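You operate a simulated robot arm through the tools that you are given. There is no shell and no other tool.

You run a simulated robot arm. Do the job below in one go: nothing can be reset, and whatever is moved stays where it is left.

Task
Swap the docked cracked mould for the green one and bolt it.
Fine: the cracked one goes on the battens.
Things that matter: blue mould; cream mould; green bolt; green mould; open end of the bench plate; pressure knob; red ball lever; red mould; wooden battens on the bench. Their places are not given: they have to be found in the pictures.

Only the result counts: the job must be done as asked and must still hold three seconds after the hand-in. Knocking over, shifting, dropping, spilling or breaking anything else fails it.

Robot
A 6-joint arm with a two-finger parallel gripper, fixed in place. Base frame: the origin is at the foot of the arm, x ahead of it, y to its left, z up; the work surface is at about z = 0.86. Lengths are in m, angles in rad, forces in N, time in s.
With the tool pointing down near the work surface it reaches from about 0.28 to 0.68 m from the base axis. Its first joint turns from -2.897 to 2.897 rad. Payload 1.57 kg.
The TCP is the grasp point between the finger pads, 0.03 m short of the fingertips. In the tool frame z runs along the fingers and y along their closing line. The gripper opens to 0.11 m. The fingers are 0.024 m wide and 0.012 m thick; the gripper's body (0.048 by 0.112 m) begins 0.078 m behind the TCP.
Orientation is that of the tool frame in the base frame, as a unit quaternion [x, y, z, w]. With the fingers straight down and closing along the base's y, the tool's x points along the base's -x, its y along +y and its z along -z.

Tools
- The arm moves only by the tool servo_tool. Its argument "moves" is a list of rows, each a list of 7 numbers: the opening in per cent of the stroke, from 0 (shut) to 100 (fully open), then the shift along the base's x, y, z in units of 500 mm (1.0 is 500 mm), then the turn, a rotation vector about the base's x, y, z in units of 90 degrees (1.0 is 90 degrees). In form: [[hand, x, y, z, ax, ay, az], ...]. A call has 1 to 20 rows; each row is the pose to reach, as a shift and turn from the pose commanded when the call began. A call with a number of a shift or a turn outside -1 to 1 is refused whole. Each row takes 0.2 s and may step no farther than 0.05 m and 0.15 rad from the row before; otherwise, or with a gripper value out of range, the whole call is refused. A pose out of reach is approached as far as the arm can. The call stops where the force on the tool passes 90 N (or 10 N more than at its start, if that is more) or the arm is blocked; 0.2 s more then pass. Each finger travels about 0.108 m/s and halts on what it meets, pressing with about 36 N; the grip force reading is that of the motor and also rises with nothing between the fingers. The clock runs only during rows and for 0.2 s after the last one: add rows that repeat a pose to give the fingers time. The reply holds the time, the measured pose of the TCP, the force on the tool along the base axes, the opening and the grip force, in the units named above and with some noise, with the torque about the TCP (base axes, N m) and any sound that the robot's microphone picked up.
- Cameras (640 x 400 px; columns grow to the right, rows downward): "scene" is fixed at [0.4012, -0.499, 1.5764]; the picture's right is [0.97, -0.24, 0.00], its down [-0.17, -0.68, -0.72] and it looks along [0.17, 0.70, -0.70] (base axes); focal length 353 px, centre (320, 200). "wrist" rides on the gripper at [0.07, 0.016, -0.141] in the tool frame; the picture's right is [-0.23, 0.97, 0.00], its down [-0.86, -0.20, -0.48] and it looks along [-0.47, -0.11, 0.88] (tool axes); focal length 222 px, centre (320, 200).
- get_image(camera): a new picture of that camera. The clock stands still meanwhile.
- raise_lower(by): slides the trunk up (or, below 0, down) by that many m; the arm rides with it, the base frame stays. It gives what a move gives, with no picture.
- locate(camera, pixels): there is no depth. For up to 12 entries [column, row, z] of the newest picture of that camera ("zoom" is the newest enlarged one), the place [x, y] in the base frame at which the ray of that pixel passes the height z, good to about 0.002 m. The clock stands still meanwhile.
- zoom(camera, box): a new picture of the part [left, top, right, bottom] of that camera's present view, enlarged. The clock stands still meanwhile.
- close_job(): hands the job in; it is judged then, once.

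Leave the gripper open and the arm clear of the work at the hand-in unless told otherwise.

The tools are called as name(argument=value, ...) on one line, values as JSON. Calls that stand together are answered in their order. servo_tool: Moves the arm, as the interface text tells. Its arguments: {"type":"object","properties":{"moves":{"type":"array"}},"required":["moves"]} The other tools are called the same way: raise_lower (by) slides the trunk up or down; get_image (camera) takes a picture; locate (camera, pixels) gives the place at which the rays of pixels pass given heights; zoom (camera, box) takes an enlarged picture of a part of a camera's view; close_job () hands the job in.

At the start:

```text
t: 0.0
tool_pos: [0.5374, 0.079, 1.0659]
orientation: [0.0, 1.0, 0.0, 0.0]
wrist_force: [0.5, 0.0, 0.3]
wrist_torque: [0.03, -0.02, -0.03]
finger_gap: 0.11
finger_force: 0.0
trunk travel left (down, up): [-0.225, 0.365]
```

scene: 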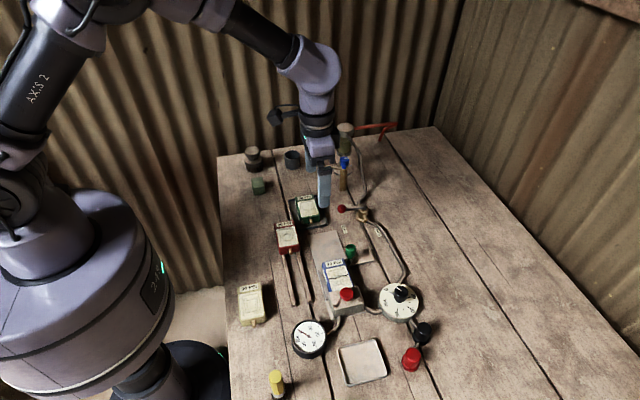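
wrist: 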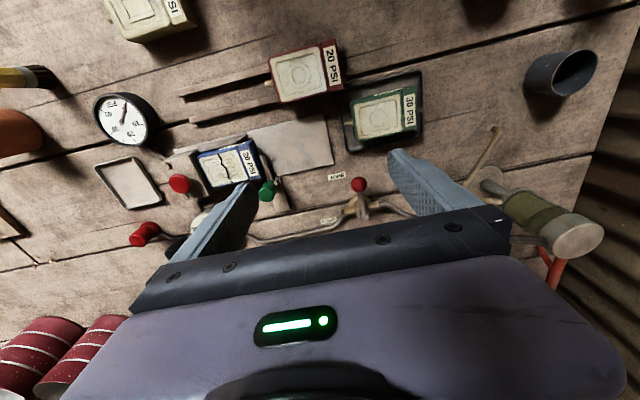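

I see the blue mould on a bench plate near scene (338,278), with a green bolt near (350,252), a red knob near (346,294), green and red moulds at (307,208) and (288,237), and a cream mould at (250,303). I'll zoom in on these before moving.

zoom(camera="scene", box=[260, 180, 440, 330])

zoom(camera="wrist", box=[80, 60, 440, 280])

zoom(camera="scene", box=[300, 220, 390, 320])

```text
2.67 times, centred on (350, 255) of scene
```

zoom: 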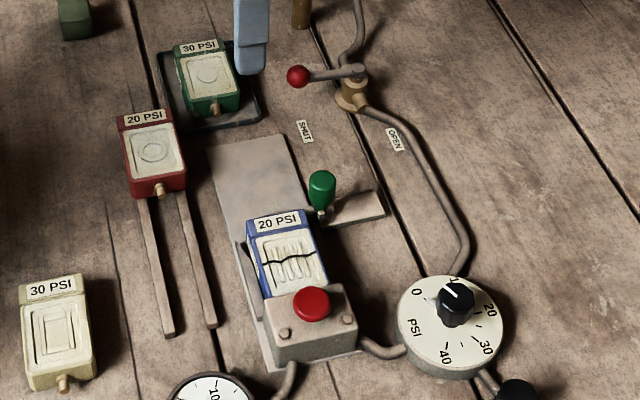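

```text
1.78 times, centred on (260, 170) of wrist
```

zoom: 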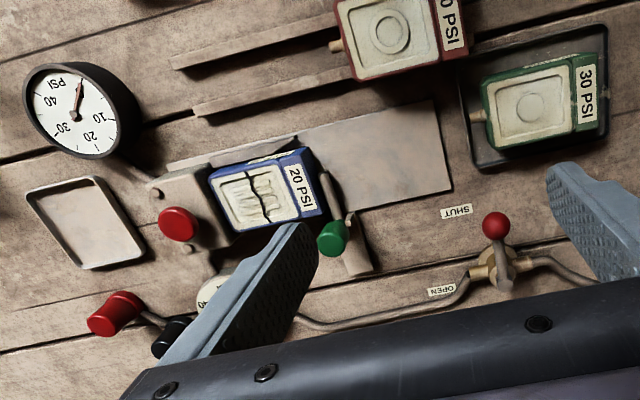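

```text
4.00 times, centred on (345, 270) of scene
```

zoom: 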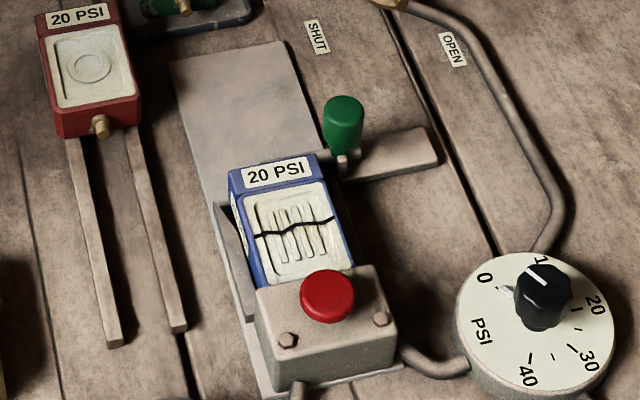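

Next I want a closer look at the gauge, the knob dial, the valve lever with its SHUT and OPEN labels, and the green mould in its tray.

zoom(camera="scene", box=[280, 300, 360, 360])

zoom(camera="scene", box=[370, 270, 440, 325])

zoom(camera="scene", box=[320, 190, 400, 250])

zoom(camera="scene", box=[265, 180, 345, 240])

zoom(camera="scene", box=[310, 235, 380, 320])

zoom(camera="wrist", box=[160, 120, 340, 230])

zoom(camera="wrist", box=[320, 150, 420, 230])

zoom(camera="wrist", box=[80, 80, 180, 160])

```text
6.67 times, centred on (320, 330) of scene
```

zoom: 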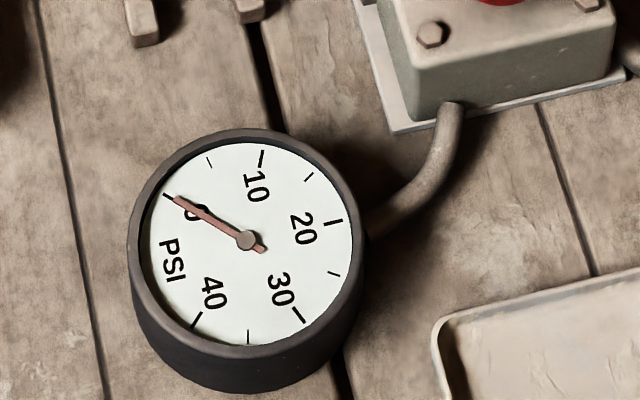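

```text
7.27 times, centred on (405, 298) of scene
```

zoom: 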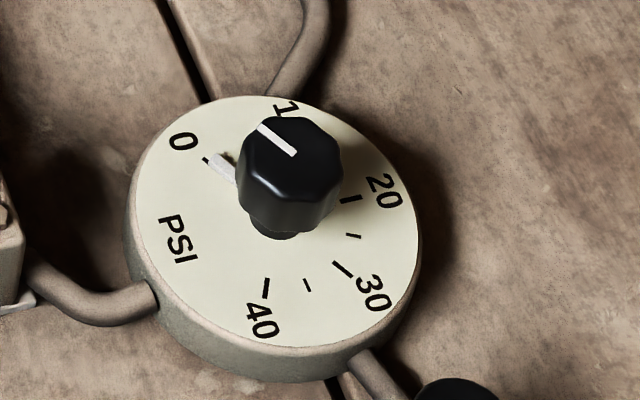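

```text
6.67 times, centred on (360, 220) of scene
```

zoom: 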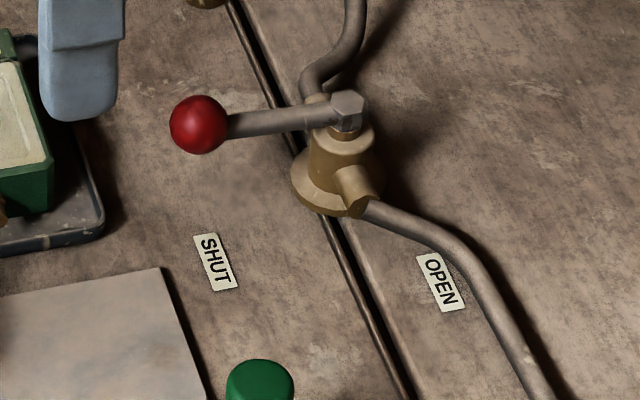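

```text
6.67 times, centred on (305, 210) of scene
```

zoom: 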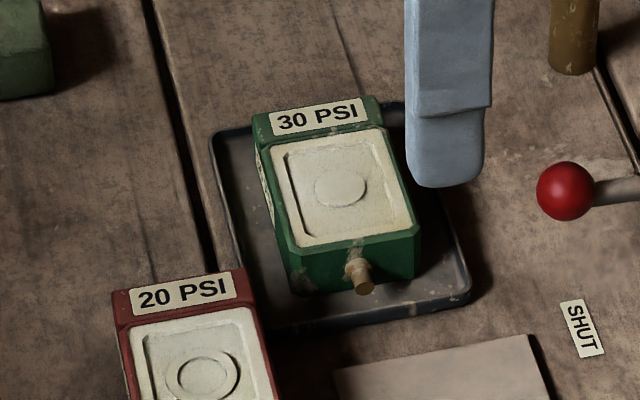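

```text
4.71 times, centred on (345, 278) of scene
```

zoom: 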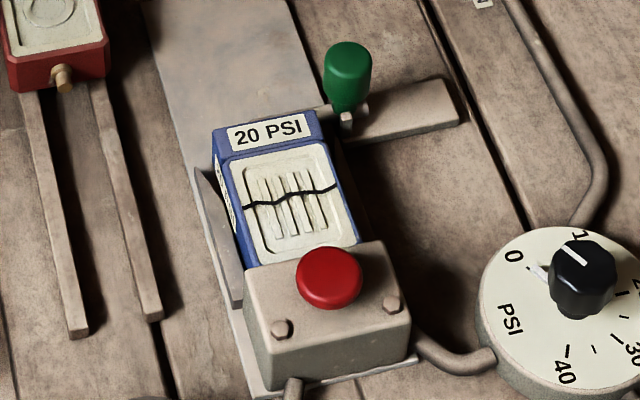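

```text
3.56 times, centred on (250, 175) of wrist
```

zoom: 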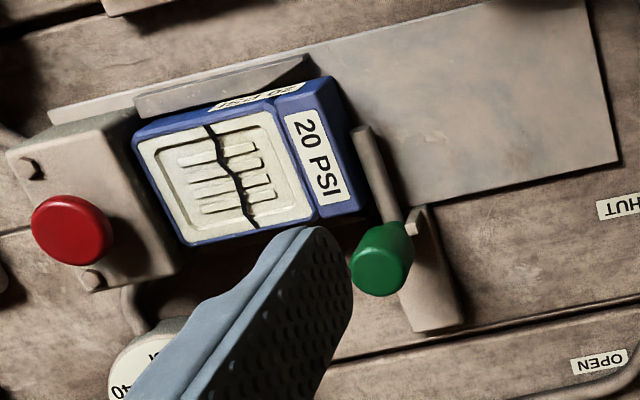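

```text
5.00 times, centred on (370, 190) of wrist
```

zoom: 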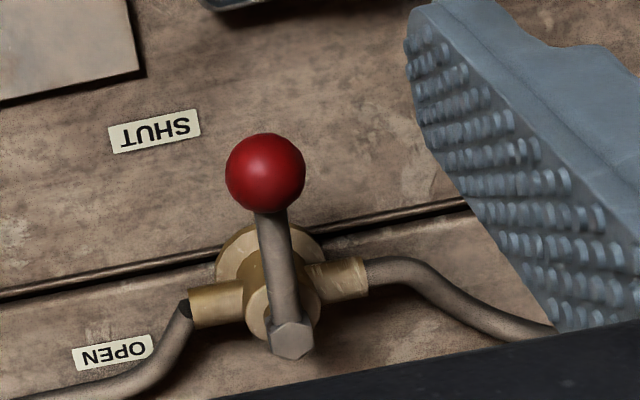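

```text
5.00 times, centred on (130, 120) of wrist
```

zoom: 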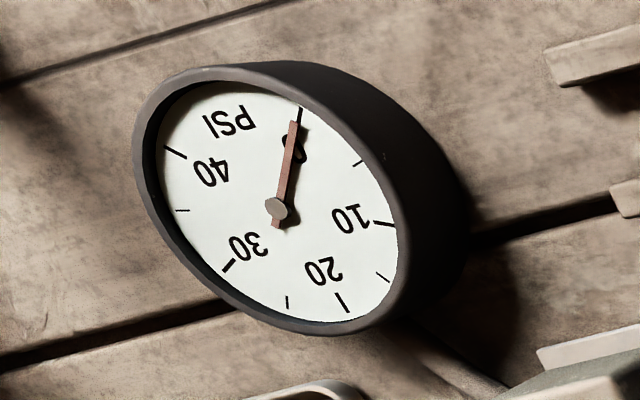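

The gauge reads 0 and the lever sits on SHUT, across the pipe, so the line is already unpressurised. Next I'll locate the main points at assumed heights: the plate corners, battens, moulds, bolt and dock block.

zoom(camera="scene", box=[290, 220, 390, 320])

zoom(camera="scene", box=[260, 180, 360, 310])

```text
4.00 times, centred on (340, 270) of scene
```

zoom: 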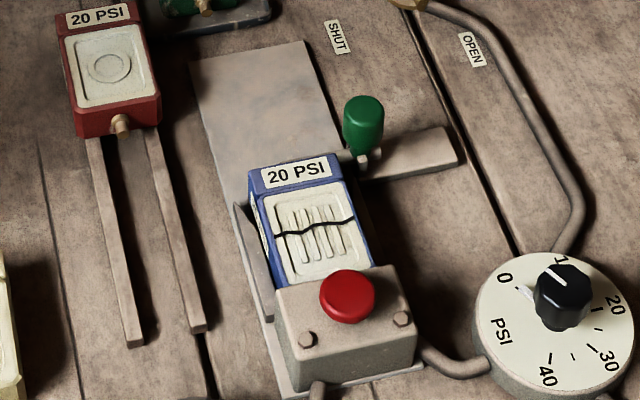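

```text
3.08 times, centred on (310, 245) of scene
```

zoom: 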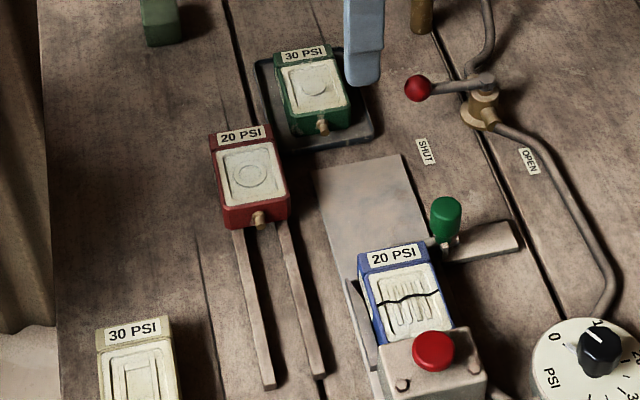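

locate(camera="zoom", pixels=[[313, 172, 0.863], [402, 155, 0.863], [269, 388, 0.86], [318, 378, 0.86], [240, 235, 0.868], [284, 225, 0.868], [447, 205, 0.92], [447, 205, 0.95], [443, 240, 0.88], [520, 240, 0.875], [482, 384, 0.86], [345, 290, 0.87]])

locate(camera="zoom", pixels=[[358, 253, 0.9], [424, 243, 0.9], [358, 253, 0.92], [424, 243, 0.92], [380, 342, 0.9], [452, 327, 0.9], [275, 53, 0.9], [326, 46, 0.9], [292, 136, 0.875], [350, 124, 0.875], [223, 230, 0.87], [290, 219, 0.87]])

```text
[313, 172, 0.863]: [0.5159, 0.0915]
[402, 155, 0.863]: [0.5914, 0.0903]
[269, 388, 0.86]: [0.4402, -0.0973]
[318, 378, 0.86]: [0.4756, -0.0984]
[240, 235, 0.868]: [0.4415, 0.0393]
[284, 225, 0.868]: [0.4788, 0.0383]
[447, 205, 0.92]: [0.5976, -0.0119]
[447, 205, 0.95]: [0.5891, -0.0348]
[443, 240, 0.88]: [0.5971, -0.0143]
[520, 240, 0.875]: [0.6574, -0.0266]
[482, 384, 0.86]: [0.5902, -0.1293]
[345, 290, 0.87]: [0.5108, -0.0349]
```

```text
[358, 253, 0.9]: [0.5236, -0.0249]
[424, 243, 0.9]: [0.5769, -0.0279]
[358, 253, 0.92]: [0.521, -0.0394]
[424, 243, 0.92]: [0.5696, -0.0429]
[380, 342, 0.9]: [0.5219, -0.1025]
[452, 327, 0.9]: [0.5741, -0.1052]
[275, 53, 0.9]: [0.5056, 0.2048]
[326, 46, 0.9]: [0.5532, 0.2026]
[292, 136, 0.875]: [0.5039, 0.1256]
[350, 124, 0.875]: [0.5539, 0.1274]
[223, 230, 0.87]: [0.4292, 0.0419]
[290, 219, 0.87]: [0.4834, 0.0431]
```

Everything lies along the base axes. The plate spans x≈0.516–0.591 with its open end at y≈0.09. The battens are at x≈0.44–0.476 and run down to y≈-0.10. The bolt handle is near (0.60,-0.012). I'll move above the bolt, staying high, to look with the wrist camera.

servo_tool(moves=[[100, 0.02, -0.08, 0, 0, 0, 0], [100, 0.06, -0.16, -0.02, 0, 0, 0], [100, 0.06, -0.16, -0.04, 0, 0, 0], [100, 0.06, -0.16, -0.04, 0, 0, 0]])

get_image(camera="wrist")

zoom(camera="wrist", box=[220, 80, 420, 205])

```text
t: 1.0
tool_pos: [0.5659, -0.0019, 1.0455]
orientation: [0.0, 1.0, -0.001, 0.0]
wrist_force: [0.2, -1.0, 0.2]
wrist_torque: [-0.01, 0.01, -0.03]
finger_gap: 0.11
finger_force: 0.0
trunk travel left (down, up): [-0.225, 0.365]
```

```text
taken
```

wrist: 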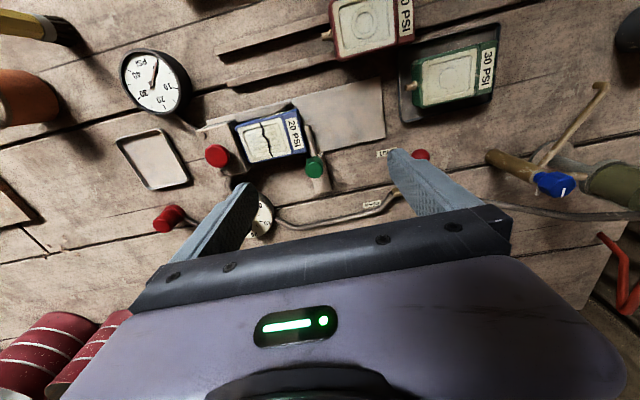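

```text
3.20 times, centred on (320, 142) of wrist
```

zoom: 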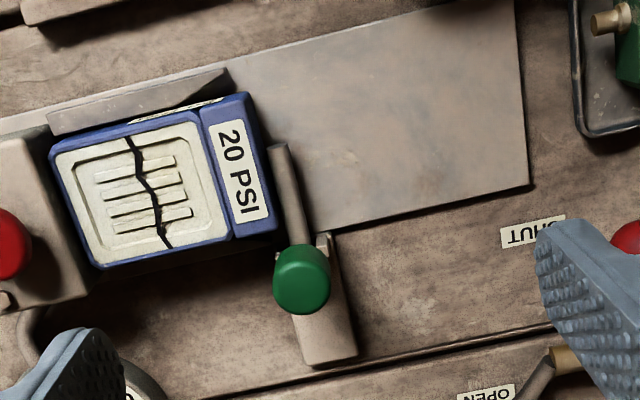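

locate(camera="zoom", pixels=[[302, 278, 0.9], [302, 278, 0.92], [302, 278, 0.94], [278, 148, 0.88], [325, 238, 0.88], [277, 253, 0.88], [330, 360, 0.87], [230, 238, 0.9], [98, 266, 0.9], [50, 148, 0.9], [200, 110, 0.9], [280, 230, 0.88]])

get_image(camera="scene")

zoom(camera="scene", box=[310, 230, 390, 290])

```text
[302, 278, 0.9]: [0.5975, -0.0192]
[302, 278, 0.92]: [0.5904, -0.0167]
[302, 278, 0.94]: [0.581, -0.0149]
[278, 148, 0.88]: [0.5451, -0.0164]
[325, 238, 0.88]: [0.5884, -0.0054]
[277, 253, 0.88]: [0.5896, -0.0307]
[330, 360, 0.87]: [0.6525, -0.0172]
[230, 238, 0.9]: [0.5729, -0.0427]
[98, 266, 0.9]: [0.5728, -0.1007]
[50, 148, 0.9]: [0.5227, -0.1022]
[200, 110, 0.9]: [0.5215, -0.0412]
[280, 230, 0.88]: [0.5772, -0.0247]
```

```text
taken
```

scene: 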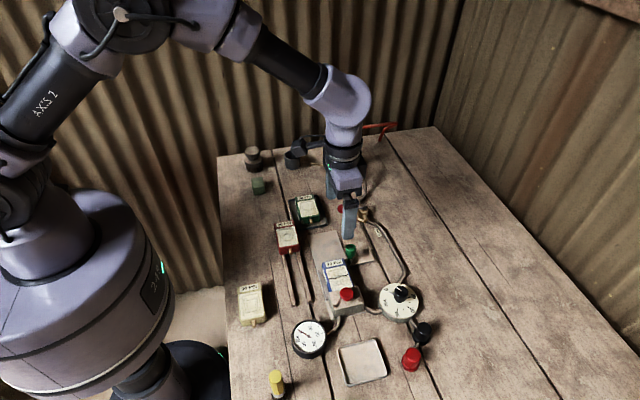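

```text
6.67 times, centred on (350, 260) of scene
```

zoom: 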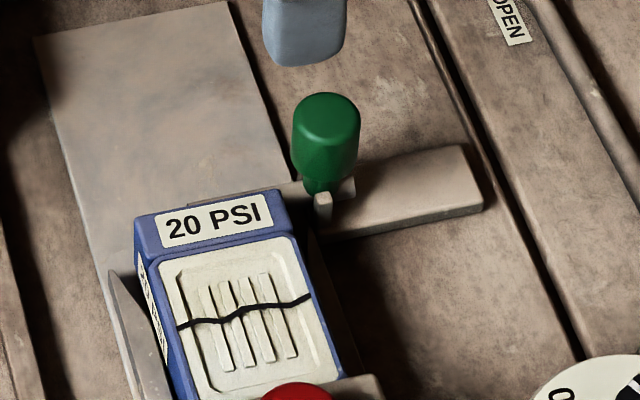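

The mould tops are at about z 0.90. The blue mould spans x≈0.522–0.574 and y≈-0.10 to -0.025. The bolt handle is at about (0.596,-0.017) with its top near 0.925. I'll lower somewhat for a closer look at how the bolt is guided.

servo_tool(moves=[[100, -0.02, -0.02, -0.06, 0, 0, 0], [100, -0.05, -0.03, -0.12, 0, 0, 0], [100, -0.05, -0.03, -0.12, 0, 0, 0]])

get_image(camera="wrist")

zoom(camera="wrist", box=[240, 70, 400, 170])

```text
t: 1.8
tool_pos: [0.5407, -0.0166, 0.9859]
orientation: [0.0, 1.0, 0.0, 0.0]
wrist_force: [0.9, -0.5, -0.9]
wrist_torque: [-0.02, 0.02, 0.02]
finger_gap: 0.1099
finger_force: 0.1
trunk travel left (down, up): [-0.225, 0.365]
```

```text
taken
```

wrist: 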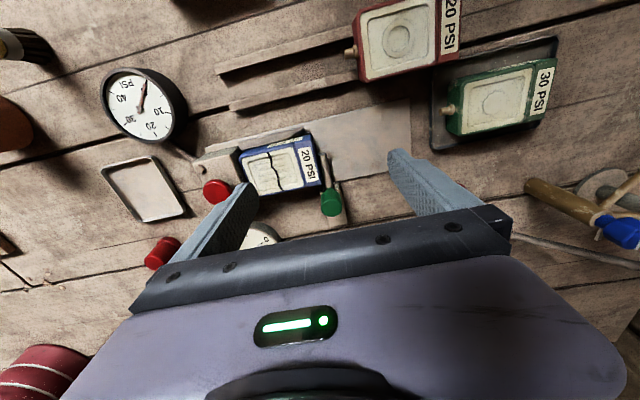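

```text
4.00 times, centred on (320, 120) of wrist
```

zoom: 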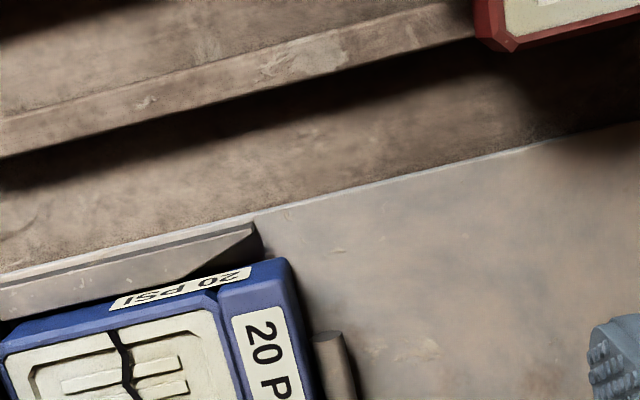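

zoom(camera="wrist", box=[270, 125, 390, 225])

zoom(camera="wrist", box=[200, 110, 360, 220])

zoom(camera="wrist", box=[420, 40, 580, 150])

```text
4.00 times, centred on (330, 175) of wrist
```

zoom: 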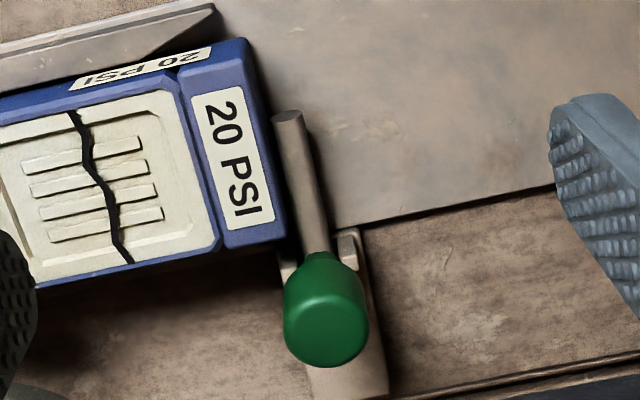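

```text
3.64 times, centred on (280, 165) of wrist
```

zoom: 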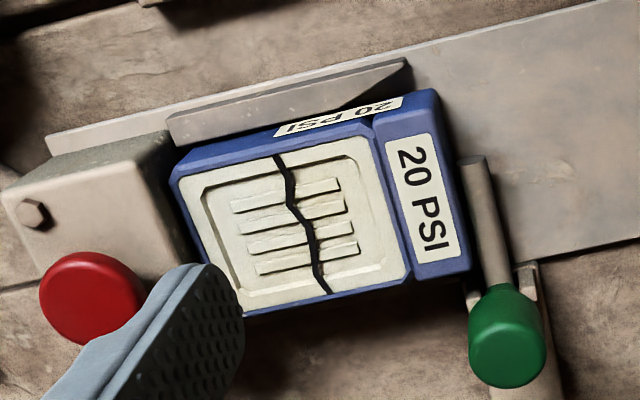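

```text
3.64 times, centred on (500, 95) of wrist
```

zoom: 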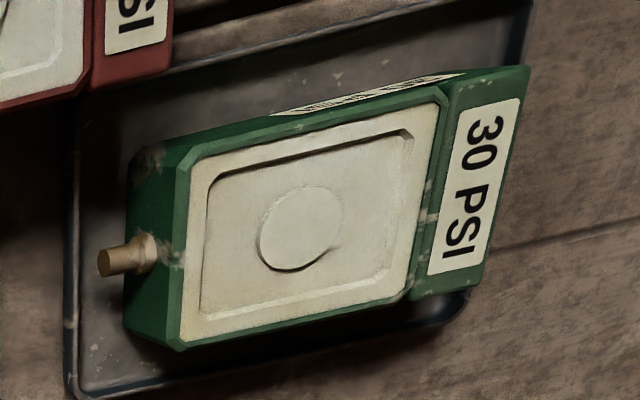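

The bolt is a rod running along -x behind the mould, with the upright green handle standing on it beside a small guide fork. I'll triangulate the handle cap from both cameras, and locate the green mould and the cream mould too.

locate(camera="wrist", pixels=[[331.2, 206, 0.91], [331.2, 206, 0.92], [331.2, 206, 0.93], [331.2, 206, 0.94], [323, 156, 0.875], [459, 135, 0.9], [538, 118, 0.9], [467, 82, 0.9], [447, 107, 0.88], [536, 61, 0.9]])

locate(camera="scene", pixels=[[351.2, 246.2, 0.91], [351.2, 246.2, 0.92], [351.2, 246.2, 0.93], [351.2, 246.2, 0.94], [239, 288, 0.9], [261, 285, 0.9], [263, 323, 0.87], [240, 326, 0.87], [346, 294, 0.92]])

```text
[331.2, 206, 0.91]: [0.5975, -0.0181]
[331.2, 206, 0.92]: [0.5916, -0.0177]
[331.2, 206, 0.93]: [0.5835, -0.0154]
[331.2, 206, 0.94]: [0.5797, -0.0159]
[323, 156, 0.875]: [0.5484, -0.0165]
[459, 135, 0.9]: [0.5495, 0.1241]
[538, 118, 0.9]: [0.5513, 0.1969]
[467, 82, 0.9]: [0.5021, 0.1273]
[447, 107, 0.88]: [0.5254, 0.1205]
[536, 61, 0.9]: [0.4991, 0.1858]
```

```text
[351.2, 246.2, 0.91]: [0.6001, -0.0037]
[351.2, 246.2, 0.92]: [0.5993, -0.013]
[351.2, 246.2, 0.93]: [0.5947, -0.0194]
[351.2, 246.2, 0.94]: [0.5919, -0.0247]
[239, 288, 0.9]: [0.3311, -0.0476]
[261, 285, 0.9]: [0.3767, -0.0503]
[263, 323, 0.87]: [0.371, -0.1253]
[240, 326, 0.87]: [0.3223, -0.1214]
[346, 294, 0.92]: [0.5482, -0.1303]
```

The handle comes out at about (0.594,-0.017) with its top near 0.925. I'll move over it with the hand half open and fingers along y, then lower so the fingertips reach about z 0.898.

servo_tool(moves=[[55, 0.06, -0.002, 0, 0, 0, 0], [55, 0.106, -0.002, 0, 0, 0, 0], [55, 0.106, -0.002, -0.02, 0, 0, 0], [55, 0.106, -0.002, -0.06, 0, 0, 0], [55, 0.106, -0.002, -0.06, 0, 0, 0]])

get_image(camera="wrist")

zoom(camera="scene", box=[310, 200, 390, 280])

```text
t: 3.0
tool_pos: [0.5945, -0.0175, 0.956]
orientation: [0.0, 1.0, 0.0, 0.0]
wrist_force: [-0.1, 0.4, -1.3]
wrist_torque: [-0.02, -0.03, -0.01]
finger_gap: 0.0603
finger_force: 0.0
trunk travel left (down, up): [-0.225, 0.365]
```

```text
taken
```

wrist: 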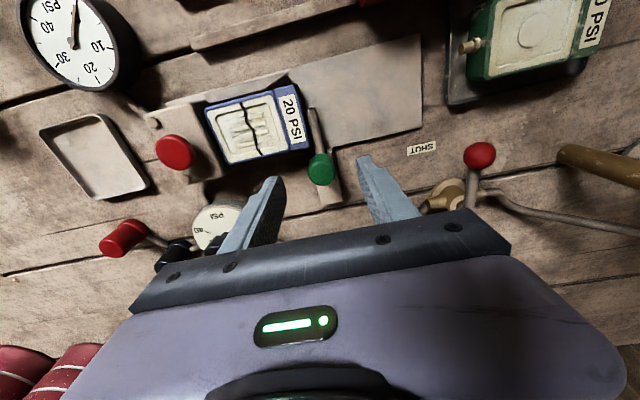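

```text
5.00 times, centred on (350, 240) of scene
```

zoom: 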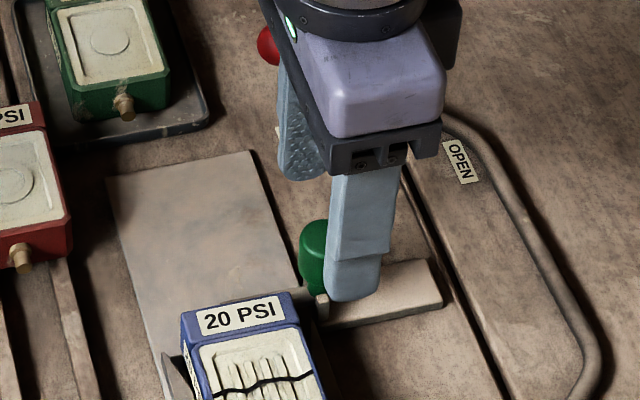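

The handle sits between the fingers, slightly to the -x side. I'll shift -4 mm in x, lower 28 mm, close on the handle, and check the force.

servo_tool(moves=[[45, -0.008, 0, 0, 0, 0, 0], [45, -0.008, 0, -0.03, 0, 0, 0], [45, -0.008, 0, -0.056, 0, 0, 0], [45, -0.008, 0, -0.056, 0, 0, 0]])

get_image(camera="wrist")

zoom(camera="scene", box=[310, 210, 390, 290])

```text
t: 4.0
tool_pos: [0.5912, -0.0171, 0.9275]
orientation: [0.0, 1.0, 0.0, 0.0]
wrist_force: [0.0, 0.1, -0.1]
wrist_torque: [-0.03, -0.01, 0.02]
finger_gap: 0.0493
finger_force: 0.1
trunk travel left (down, up): [-0.225, 0.365]
```

```text
taken
```

wrist: 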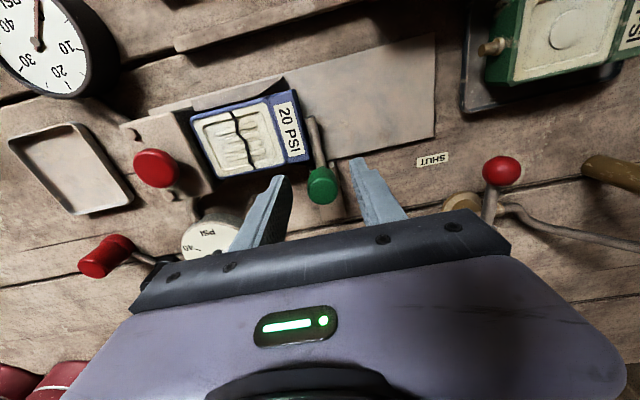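

```text
5.00 times, centred on (350, 250) of scene
```

zoom: 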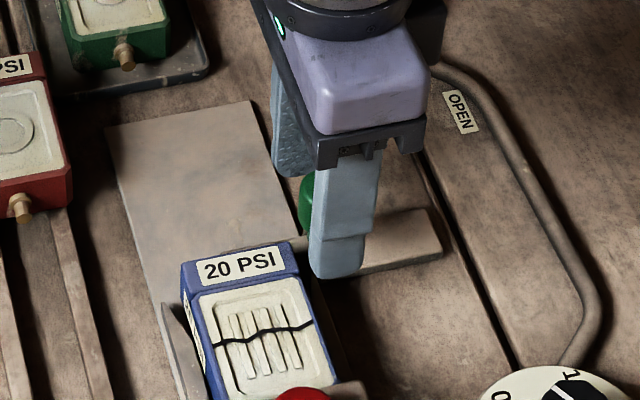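

The handle is well between the fingers. I'll close on it with repeated rows so the fingers have time.

servo_tool(moves=[[10, 0, 0, 0, 0, 0, 0], [10, 0, 0, 0, 0, 0, 0], [10, 0, 0, 0, 0, 0, 0]])

zoom(camera="wrist", box=[240, 80, 420, 220])

zoom(camera="scene", box=[310, 210, 390, 290])

```text
t: 4.8
tool_pos: [0.5911, -0.0156, 0.9272]
orientation: [0.0, 1.0, 0.0, 0.0]
wrist_force: [0.0, 9.7, -1.9]
wrist_torque: [0.7, -0.07, 0.02]
finger_gap: 0.0225
finger_force: 35.6
trunk travel left (down, up): [-0.225, 0.365]
```

```text
2.86 times, centred on (330, 150) of wrist
```

zoom: 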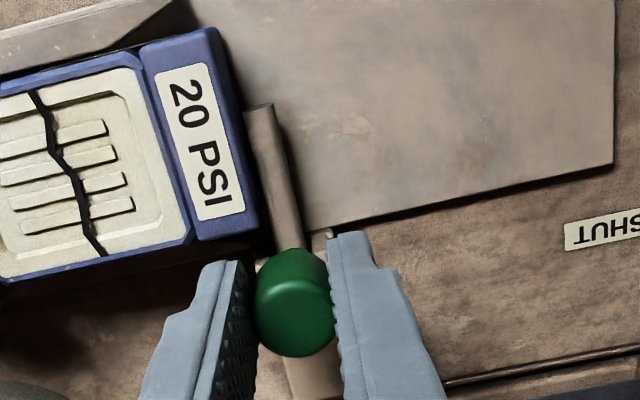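

```text
5.00 times, centred on (350, 250) of scene
```

zoom: 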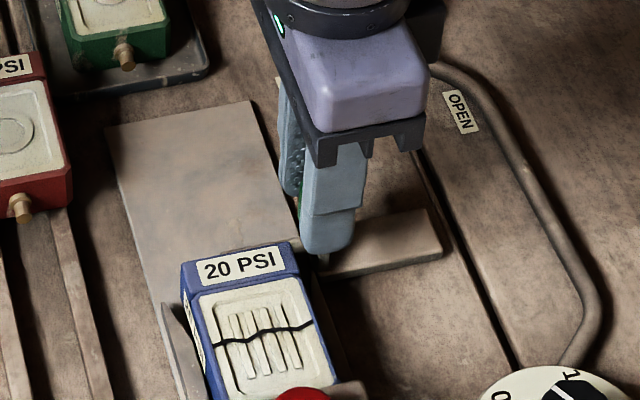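

I've gripped the handle, with a gap of 22.5 mm. I'll relieve the sideways force with a small +y shift and pull gently in +x to test whether the bolt slides.

servo_tool(moves=[[5, 0, 0.003, 0, 0, 0, 0], [5, 0.01, 0.003, 0, 0, 0, 0], [5, 0.02, 0.003, 0, 0, 0, 0], [5, 0.03, 0.003, 0, 0, 0, 0], [5, 0.03, 0.003, 0, 0, 0, 0]])

zoom(camera="wrist", box=[240, 80, 420, 220])

```text
t: 6.0
tool_pos: [0.6052, -0.0154, 0.9278]
orientation: [0.0, 1.0, 0.0, 0.0]
wrist_force: [0.1, -2.2, 2.1]
wrist_torque: [0.27, -0.09, -0.05]
finger_gap: 0.0229
finger_force: 35.3
trunk travel left (down, up): [-0.225, 0.365]
```

```text
2.86 times, centred on (330, 150) of wrist
```

zoom: 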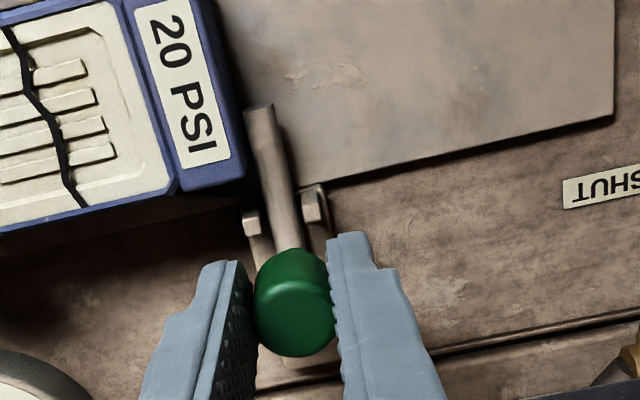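

The bolt slides freely in +x, and the fork guides the rod. I'll keep pulling until the rod tip is clear of the mould's path.

servo_tool(moves=[[5, 0.014, 0, 0, 0, 0, 0], [5, 0.028, 0, 0, 0, 0, 0], [5, 0.042, 0, 0, 0, 0, 0], [5, 0.056, 0, 0, 0, 0, 0], [5, 0.068, 0, 0, 0, 0, 0], [5, 0.068, 0, 0, 0, 0, 0]])

zoom(camera="wrist", box=[220, 60, 440, 220])

zoom(camera="scene", box=[310, 210, 410, 290])

```text
t: 7.4
tool_pos: [0.6363, -0.0161, 0.9274]
orientation: [0.001, 1.0, 0.001, -0.001]
wrist_force: [-25.3, -4.6, -4.6]
wrist_torque: [-0.49, 0.67, -0.02]
finger_gap: 0.0233
finger_force: 35.6
trunk travel left (down, up): [-0.225, 0.365]
```

```text
2.50 times, centred on (330, 140) of wrist
```

zoom: 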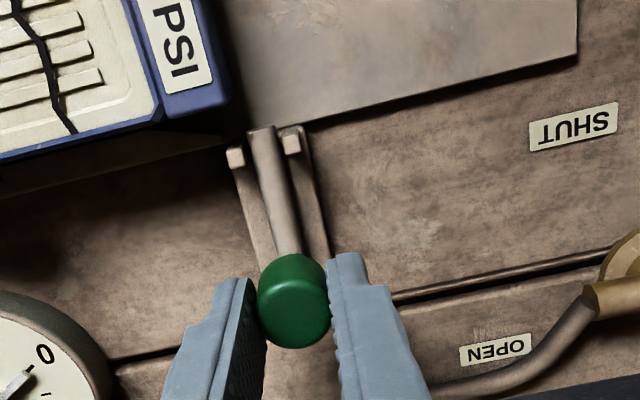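

```text
5.00 times, centred on (360, 250) of scene
```

zoom: 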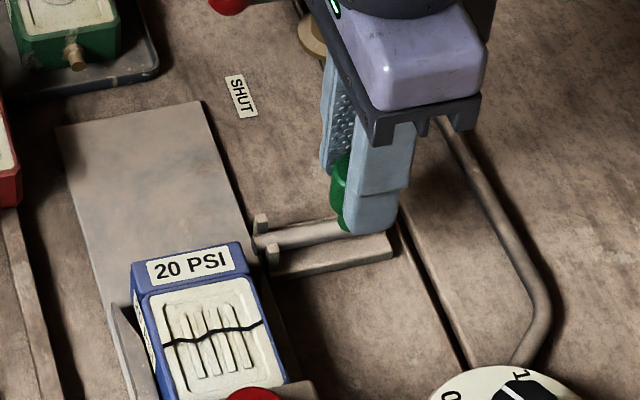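

The bolt hit its end stop (about 25 N), and the rod tip has withdrawn off the plate. I'll ease back, open, and rise clear.

servo_tool(moves=[[5, -0.006, 0, 0, 0, 0, 0], [45, -0.006, 0, 0, 0, 0, 0], [45, -0.006, 0, 0, 0, 0, 0], [45, -0.006, 0, 0.05, 0, 0, 0], [45, -0.006, 0, 0.14, 0, 0, 0], [45, -0.006, 0, 0.2, 0, 0, 0]])

```text
t: 8.8
tool_pos: [0.6374, -0.0156, 1.0271]
orientation: [0.0, 1.0, 0.0, 0.0]
wrist_force: [0.0, 0.3, 0.3]
wrist_torque: [0.0, 0.01, 0.01]
finger_gap: 0.0494
finger_force: 0.0
trunk travel left (down, up): [-0.225, 0.365]
```

Now I'll turn the tool -90° about z so the fingers close along x, while moving to above the blue mould.

servo_tool(moves=[[60, -0.015, -0.006, 0.02, 0, 0, -0.0833], [68, -0.03, -0.013, 0.02, 0, 0, -0.1667], [68, -0.045, -0.02, 0.02, 0, 0, -0.25], [68, -0.06, -0.027, 0.02, 0, 0, -0.3333], [68, -0.075, -0.033, 0.02, 0, 0, -0.4167], [68, -0.09, -0.04, 0.02, 0, 0, -0.5], [68, -0.105, -0.047, 0.02, 0, 0, -0.5833], [68, -0.12, -0.053, 0.02, 0, 0, -0.6667], [68, -0.135, -0.06, 0.02, 0, 0, -0.75], [68, -0.15, -0.067, 0.02, 0, 0, -0.8333], [68, -0.165, -0.073, 0.02, 0, 0, -0.9167], [68, -0.179, -0.08, 0.02, 0, 0, -1.0], [68, -0.179, -0.08, 0.02, 0, 0, -1.0]])

get_image(camera="wrist")

get_image(camera="scene")

```text
t: 11.6
tool_pos: [0.5474, -0.0556, 1.0365]
orientation: [0.708, 0.706, -0.001, 0.0]
wrist_force: [0.4, -0.1, 1.0]
wrist_torque: [-0.01, 0.0, 0.02]
finger_gap: 0.0747
finger_force: 0.0
trunk travel left (down, up): [-0.225, 0.365]
```

```text
taken
```

wrist: 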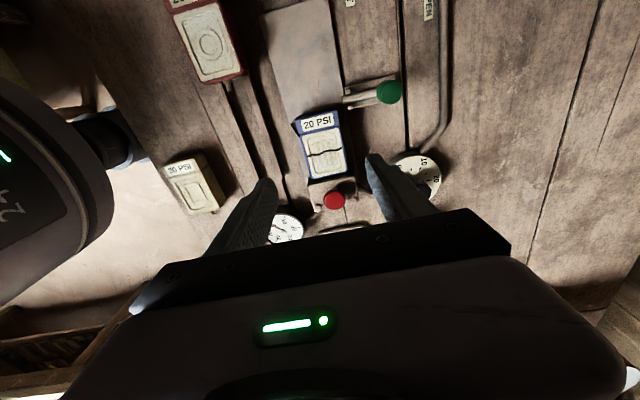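

```text
taken
```

scene: 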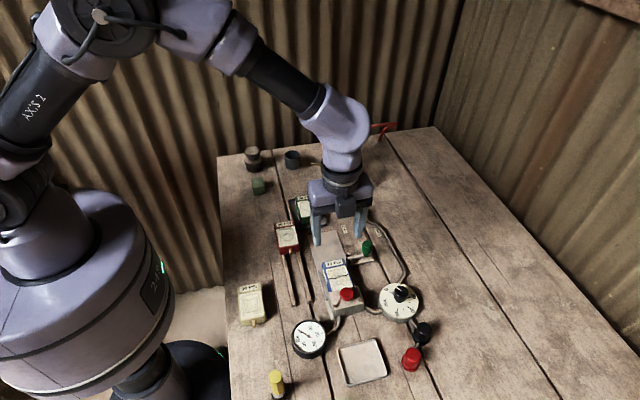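

The rotation worked. I'll zoom on the dock to see the rails beside the blue mould, then measure it.

zoom(camera="wrist", box=[260, 70, 420, 230])

zoom(camera="wrist", box=[280, 100, 360, 150])

zoom(camera="wrist", box=[280, 130, 380, 220])

zoom(camera="scene", box=[310, 230, 380, 320])

```text
2.50 times, centred on (340, 150) of wrist
```

zoom: 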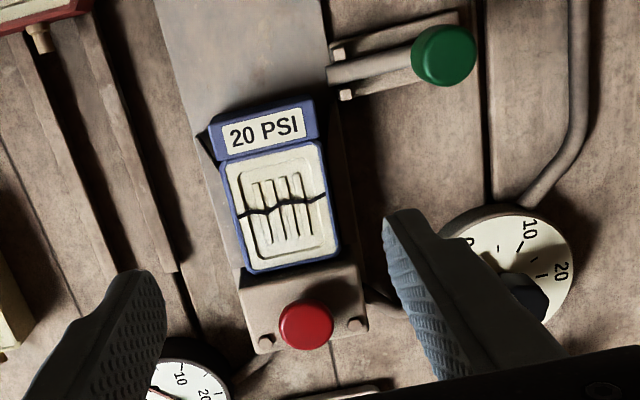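

```text
8.00 times, centred on (320, 125) of wrist
```

zoom: 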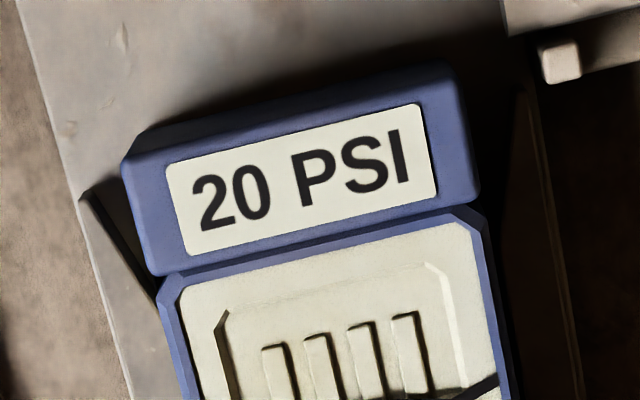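

```text
4.44 times, centred on (330, 175) of wrist
```

zoom: 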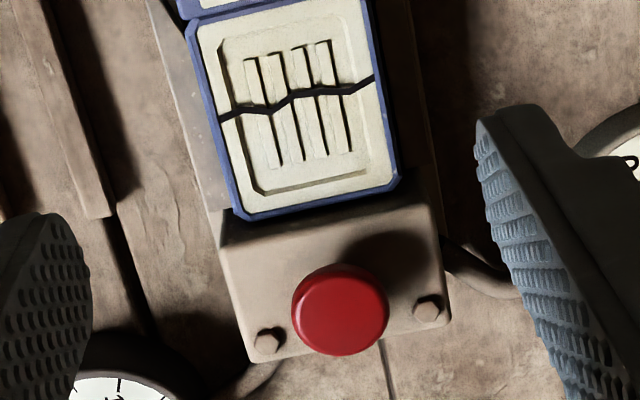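

```text
4.44 times, centred on (345, 275) of scene
```

zoom: 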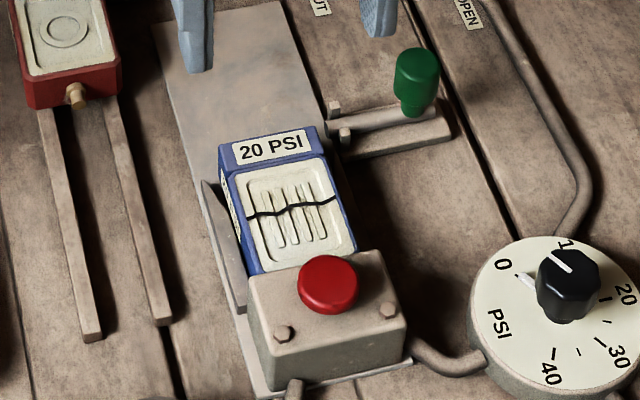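

There are guide rails with flared entrances on both sides. I'll triangulate the rail height and the mould corners.

locate(camera="wrist", pixels=[[291, 124, 0.87], [291, 124, 0.88], [291, 124, 0.89], [295.5, 120.5, 0.9], [374.5, 122, 0.9], [335, 107.5, 0.9], [338, 108.5, 0.905], [315.5, 177.5, 0.9], [346.5, 171.5, 0.9], [298.5, 135.5, 0.9], [340, 126, 0.9]])

locate(camera="scene", pixels=[[319.1, 271.2, 0.87], [319.1, 271.2, 0.88], [319.1, 271.2, 0.89], [322.2, 263, 0.9], [343.8, 258.3, 0.9], [322.2, 263, 0.905], [343.8, 258.3, 0.905]])

```text
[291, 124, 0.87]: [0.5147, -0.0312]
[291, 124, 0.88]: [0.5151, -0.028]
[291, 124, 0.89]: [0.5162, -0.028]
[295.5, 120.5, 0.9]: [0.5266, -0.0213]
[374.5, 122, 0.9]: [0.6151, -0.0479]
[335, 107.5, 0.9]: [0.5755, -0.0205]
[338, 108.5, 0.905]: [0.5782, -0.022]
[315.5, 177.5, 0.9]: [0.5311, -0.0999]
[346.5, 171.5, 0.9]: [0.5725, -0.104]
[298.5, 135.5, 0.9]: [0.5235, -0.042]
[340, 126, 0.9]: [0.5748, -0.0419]
```

```text
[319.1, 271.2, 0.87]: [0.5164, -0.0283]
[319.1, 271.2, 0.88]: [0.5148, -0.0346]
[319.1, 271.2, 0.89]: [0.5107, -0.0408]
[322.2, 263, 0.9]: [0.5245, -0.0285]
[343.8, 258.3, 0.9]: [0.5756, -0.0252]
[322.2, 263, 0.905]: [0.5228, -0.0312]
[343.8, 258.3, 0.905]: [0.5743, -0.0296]
```

The rail tops are at about z 0.875. The blue mould's centre is at x≈0.5485, from y≈-0.103 to -0.024, with its top at 0.90. I'll lower straddling it with tips at z≈0.88 and close.

servo_tool(moves=[[68, 0.002, -0.005, -0.08, 0, 0, 0], [68, 0.002, -0.005, -0.16, 0, 0, 0], [68, 0.002, -0.005, -0.22, 0, 0, 0], [68, 0.002, -0.005, -0.253, 0, 0, 0], [68, 0.002, -0.005, -0.253, 0, 0, 0]])

get_image(camera="wrist")

zoom(camera="scene", box=[300, 210, 400, 310])

```text
t: 12.8
tool_pos: [0.5489, -0.0591, 0.9103]
orientation: [0.707, 0.707, 0.0, 0.0]
wrist_force: [-0.6, 0.2, -0.2]
wrist_torque: [0.04, 0.0, 0.01]
finger_gap: 0.0749
finger_force: 0.1
trunk travel left (down, up): [-0.225, 0.365]
```

```text
taken
```

wrist: 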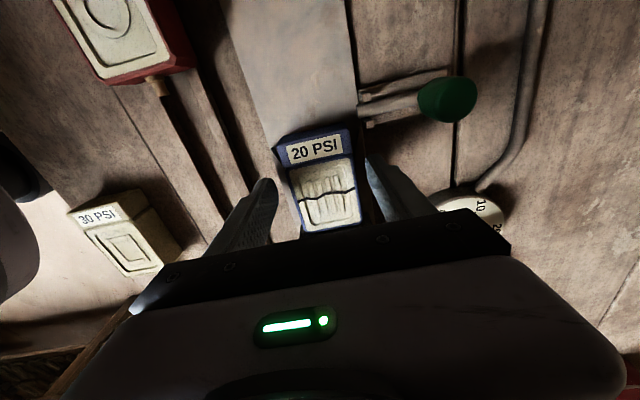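

```text
4.00 times, centred on (350, 260) of scene
```

zoom: 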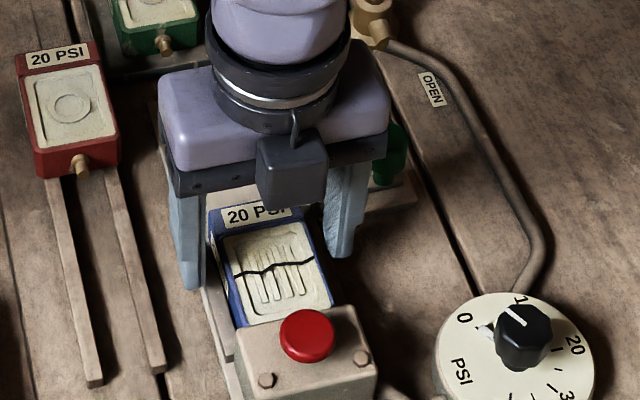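

The fingers straddle the blue mould and clear the rails. Closing now.

servo_tool(moves=[[30, 0, 0, 0, 0, 0, 0], [30, 0, 0, 0, 0, 0, 0], [30, 0, 0, 0, 0, 0, 0]])

```text
t: 13.6
tool_pos: [0.5492, -0.0585, 0.9105]
orientation: [0.707, 0.707, 0.0, 0.0]
wrist_force: [5.1, -1.0, 1.0]
wrist_torque: [-0.06, -0.29, 0.02]
finger_gap: 0.0537
finger_force: 36.1
trunk travel left (down, up): [-0.225, 0.365]
```

I have the blue mould, with a 53.7 mm gap. Before sliding it in +y I need to know whether the right finger (outer face x≈0.588) would pass the bolt's fork nubs, so I'll measure those.

zoom(camera="wrist", box=[330, 70, 430, 150])

zoom(camera="scene", box=[320, 230, 380, 280])

```text
5.00 times, centred on (380, 110) of wrist
```

zoom: 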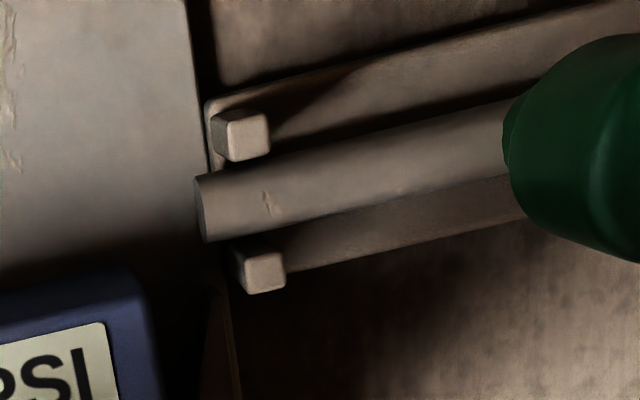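

```text
8.00 times, centred on (350, 255) of scene
```

zoom: 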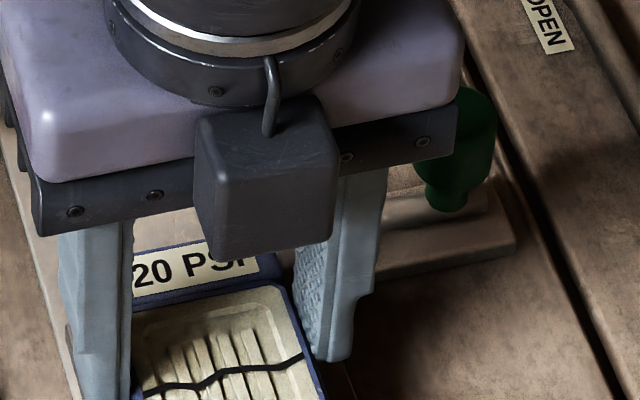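

locate(camera="wrist", pixels=[[369, 124, 0.875], [369, 124, 0.88], [369, 124, 0.885], [366, 117.5, 0.875], [366, 117.5, 0.88], [364, 97, 0.88], [360, 92.5, 0.88], [357, 109, 0.875]])

locate(camera="scene", pixels=[[350.6, 259.5, 0.875], [350.6, 259.5, 0.88], [350.6, 259.5, 0.885], [348.2, 253.6, 0.875], [348.2, 253.6, 0.88], [348.2, 253.6, 0.885]])

```text
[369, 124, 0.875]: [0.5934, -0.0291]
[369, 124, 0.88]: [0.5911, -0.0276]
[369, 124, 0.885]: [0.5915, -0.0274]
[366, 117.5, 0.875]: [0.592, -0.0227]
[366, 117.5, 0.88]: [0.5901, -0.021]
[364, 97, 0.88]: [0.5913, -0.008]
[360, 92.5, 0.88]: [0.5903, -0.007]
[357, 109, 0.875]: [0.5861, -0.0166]
```

```text
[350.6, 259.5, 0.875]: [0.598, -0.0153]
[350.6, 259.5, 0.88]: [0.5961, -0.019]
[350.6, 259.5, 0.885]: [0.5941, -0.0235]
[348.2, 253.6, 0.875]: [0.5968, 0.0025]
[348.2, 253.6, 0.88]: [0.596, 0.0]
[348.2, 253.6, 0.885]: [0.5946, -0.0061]
```

The nub tops reach z≈0.887 at x≈0.590, and the rod tip is at x≈0.586. A grip further toward the dock lets me pull the spigot clear without passing them. I'll open, shift to y≈-0.074, and re-grip.

servo_tool(moves=[[68, 0, 0, 0, 0, 0, 0], [68, 0, 0, 0, 0, 0, 0], [68, 0, -0.031, 0, 0, 0, 0], [68, 0.001, -0.031, 0, 0, 0, 0], [30, 0.001, -0.031, 0, 0, 0, 0], [30, 0.001, -0.031, 0, 0, 0, 0], [30, 0.001, -0.031, 0, 0, 0, 0]])

```text
t: 15.2
tool_pos: [0.5483, -0.0746, 0.9114]
orientation: [0.708, 0.707, -0.001, 0.0]
wrist_force: [-0.5, -0.2, 0.2]
wrist_torque: [-0.15, -0.11, 0.02]
finger_gap: 0.0536
finger_force: 36.0
trunk travel left (down, up): [-0.225, 0.365]
```

Gripped with almost no sideways load. I'll slide it 24 mm in +y in small steps.

servo_tool(moves=[[25, 0, 0.012, 0, 0, 0, 0], [25, 0, 0.024, 0, 0, 0, 0], [25, 0, 0.036, 0, 0, 0, 0], [25, 0, 0.048, 0, 0, 0, 0], [25, 0, 0.048, 0, 0, 0, 0]])

zoom(camera="scene", box=[300, 220, 390, 310])

zoom(camera="wrist", box=[240, 80, 400, 230])

```text
t: 16.4
tool_pos: [0.5487, -0.0504, 0.9104]
orientation: [0.707, 0.707, 0.0, 0.0]
wrist_force: [0.6, -1.0, 0.2]
wrist_torque: [-0.13, -0.06, -0.05]
finger_gap: 0.0535
finger_force: 35.9
trunk travel left (down, up): [-0.225, 0.365]
```

```text
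4.44 times, centred on (345, 265) of scene
```

zoom: 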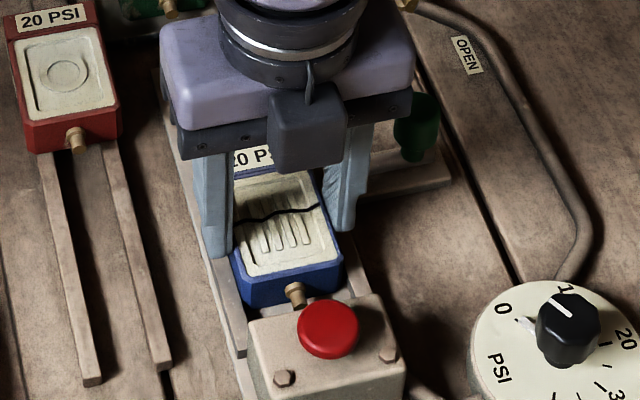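

```text
2.67 times, centred on (320, 155) of wrist
```

zoom: 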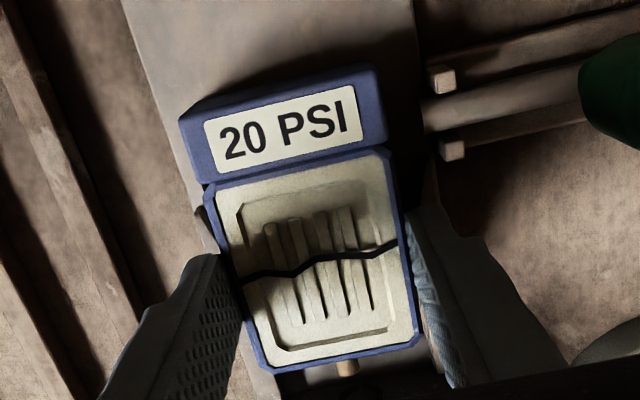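

The spigot is visible outside the dock socket, and the motion was free (about 1 N). I'll pull 5 mm more, then lift gently and check the load.

servo_tool(moves=[[25, 0, 0.01, 0, 0, 0, 0], [25, 0, 0.01, 0.01, 0, 0, 0], [25, 0, 0.01, 0.03, 0, 0, 0], [25, 0, 0.01, 0.08, 0, 0, 0], [25, 0, 0.01, 0.14, 0, 0, 0], [25, 0, 0.01, 0.14, 0, 0, 0]])

get_image(camera="scene")

zoom(camera="scene", box=[260, 210, 380, 310])

```text
t: 17.8
tool_pos: [0.5479, -0.0441, 0.9804]
orientation: [0.707, 0.707, 0.0, 0.0]
wrist_force: [-0.6, 0.2, -2.0]
wrist_torque: [0.0, 0.03, 0.01]
finger_gap: 0.0536
finger_force: 35.7
trunk travel left (down, up): [-0.225, 0.365]
```

```text
taken
```

scene: 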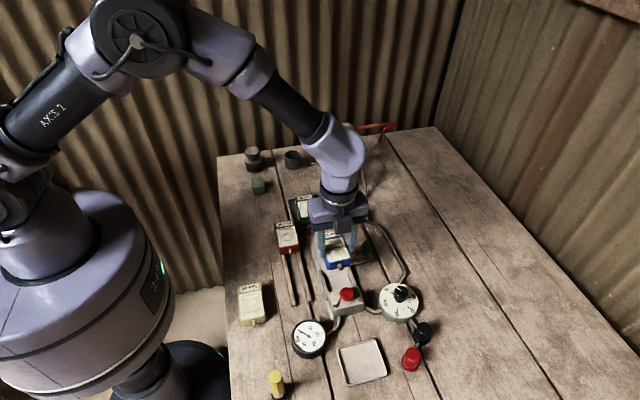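

```text
4.00 times, centred on (320, 260) of scene
```

zoom: 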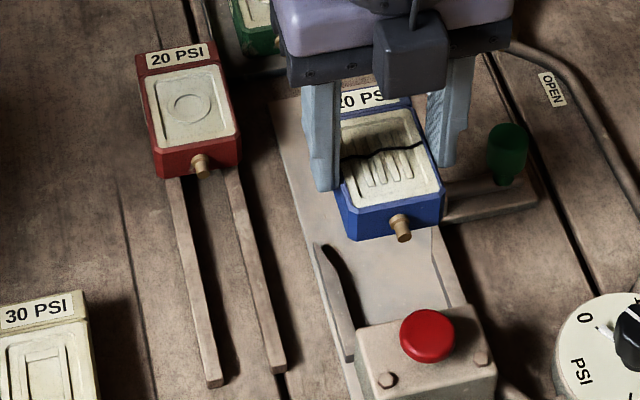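

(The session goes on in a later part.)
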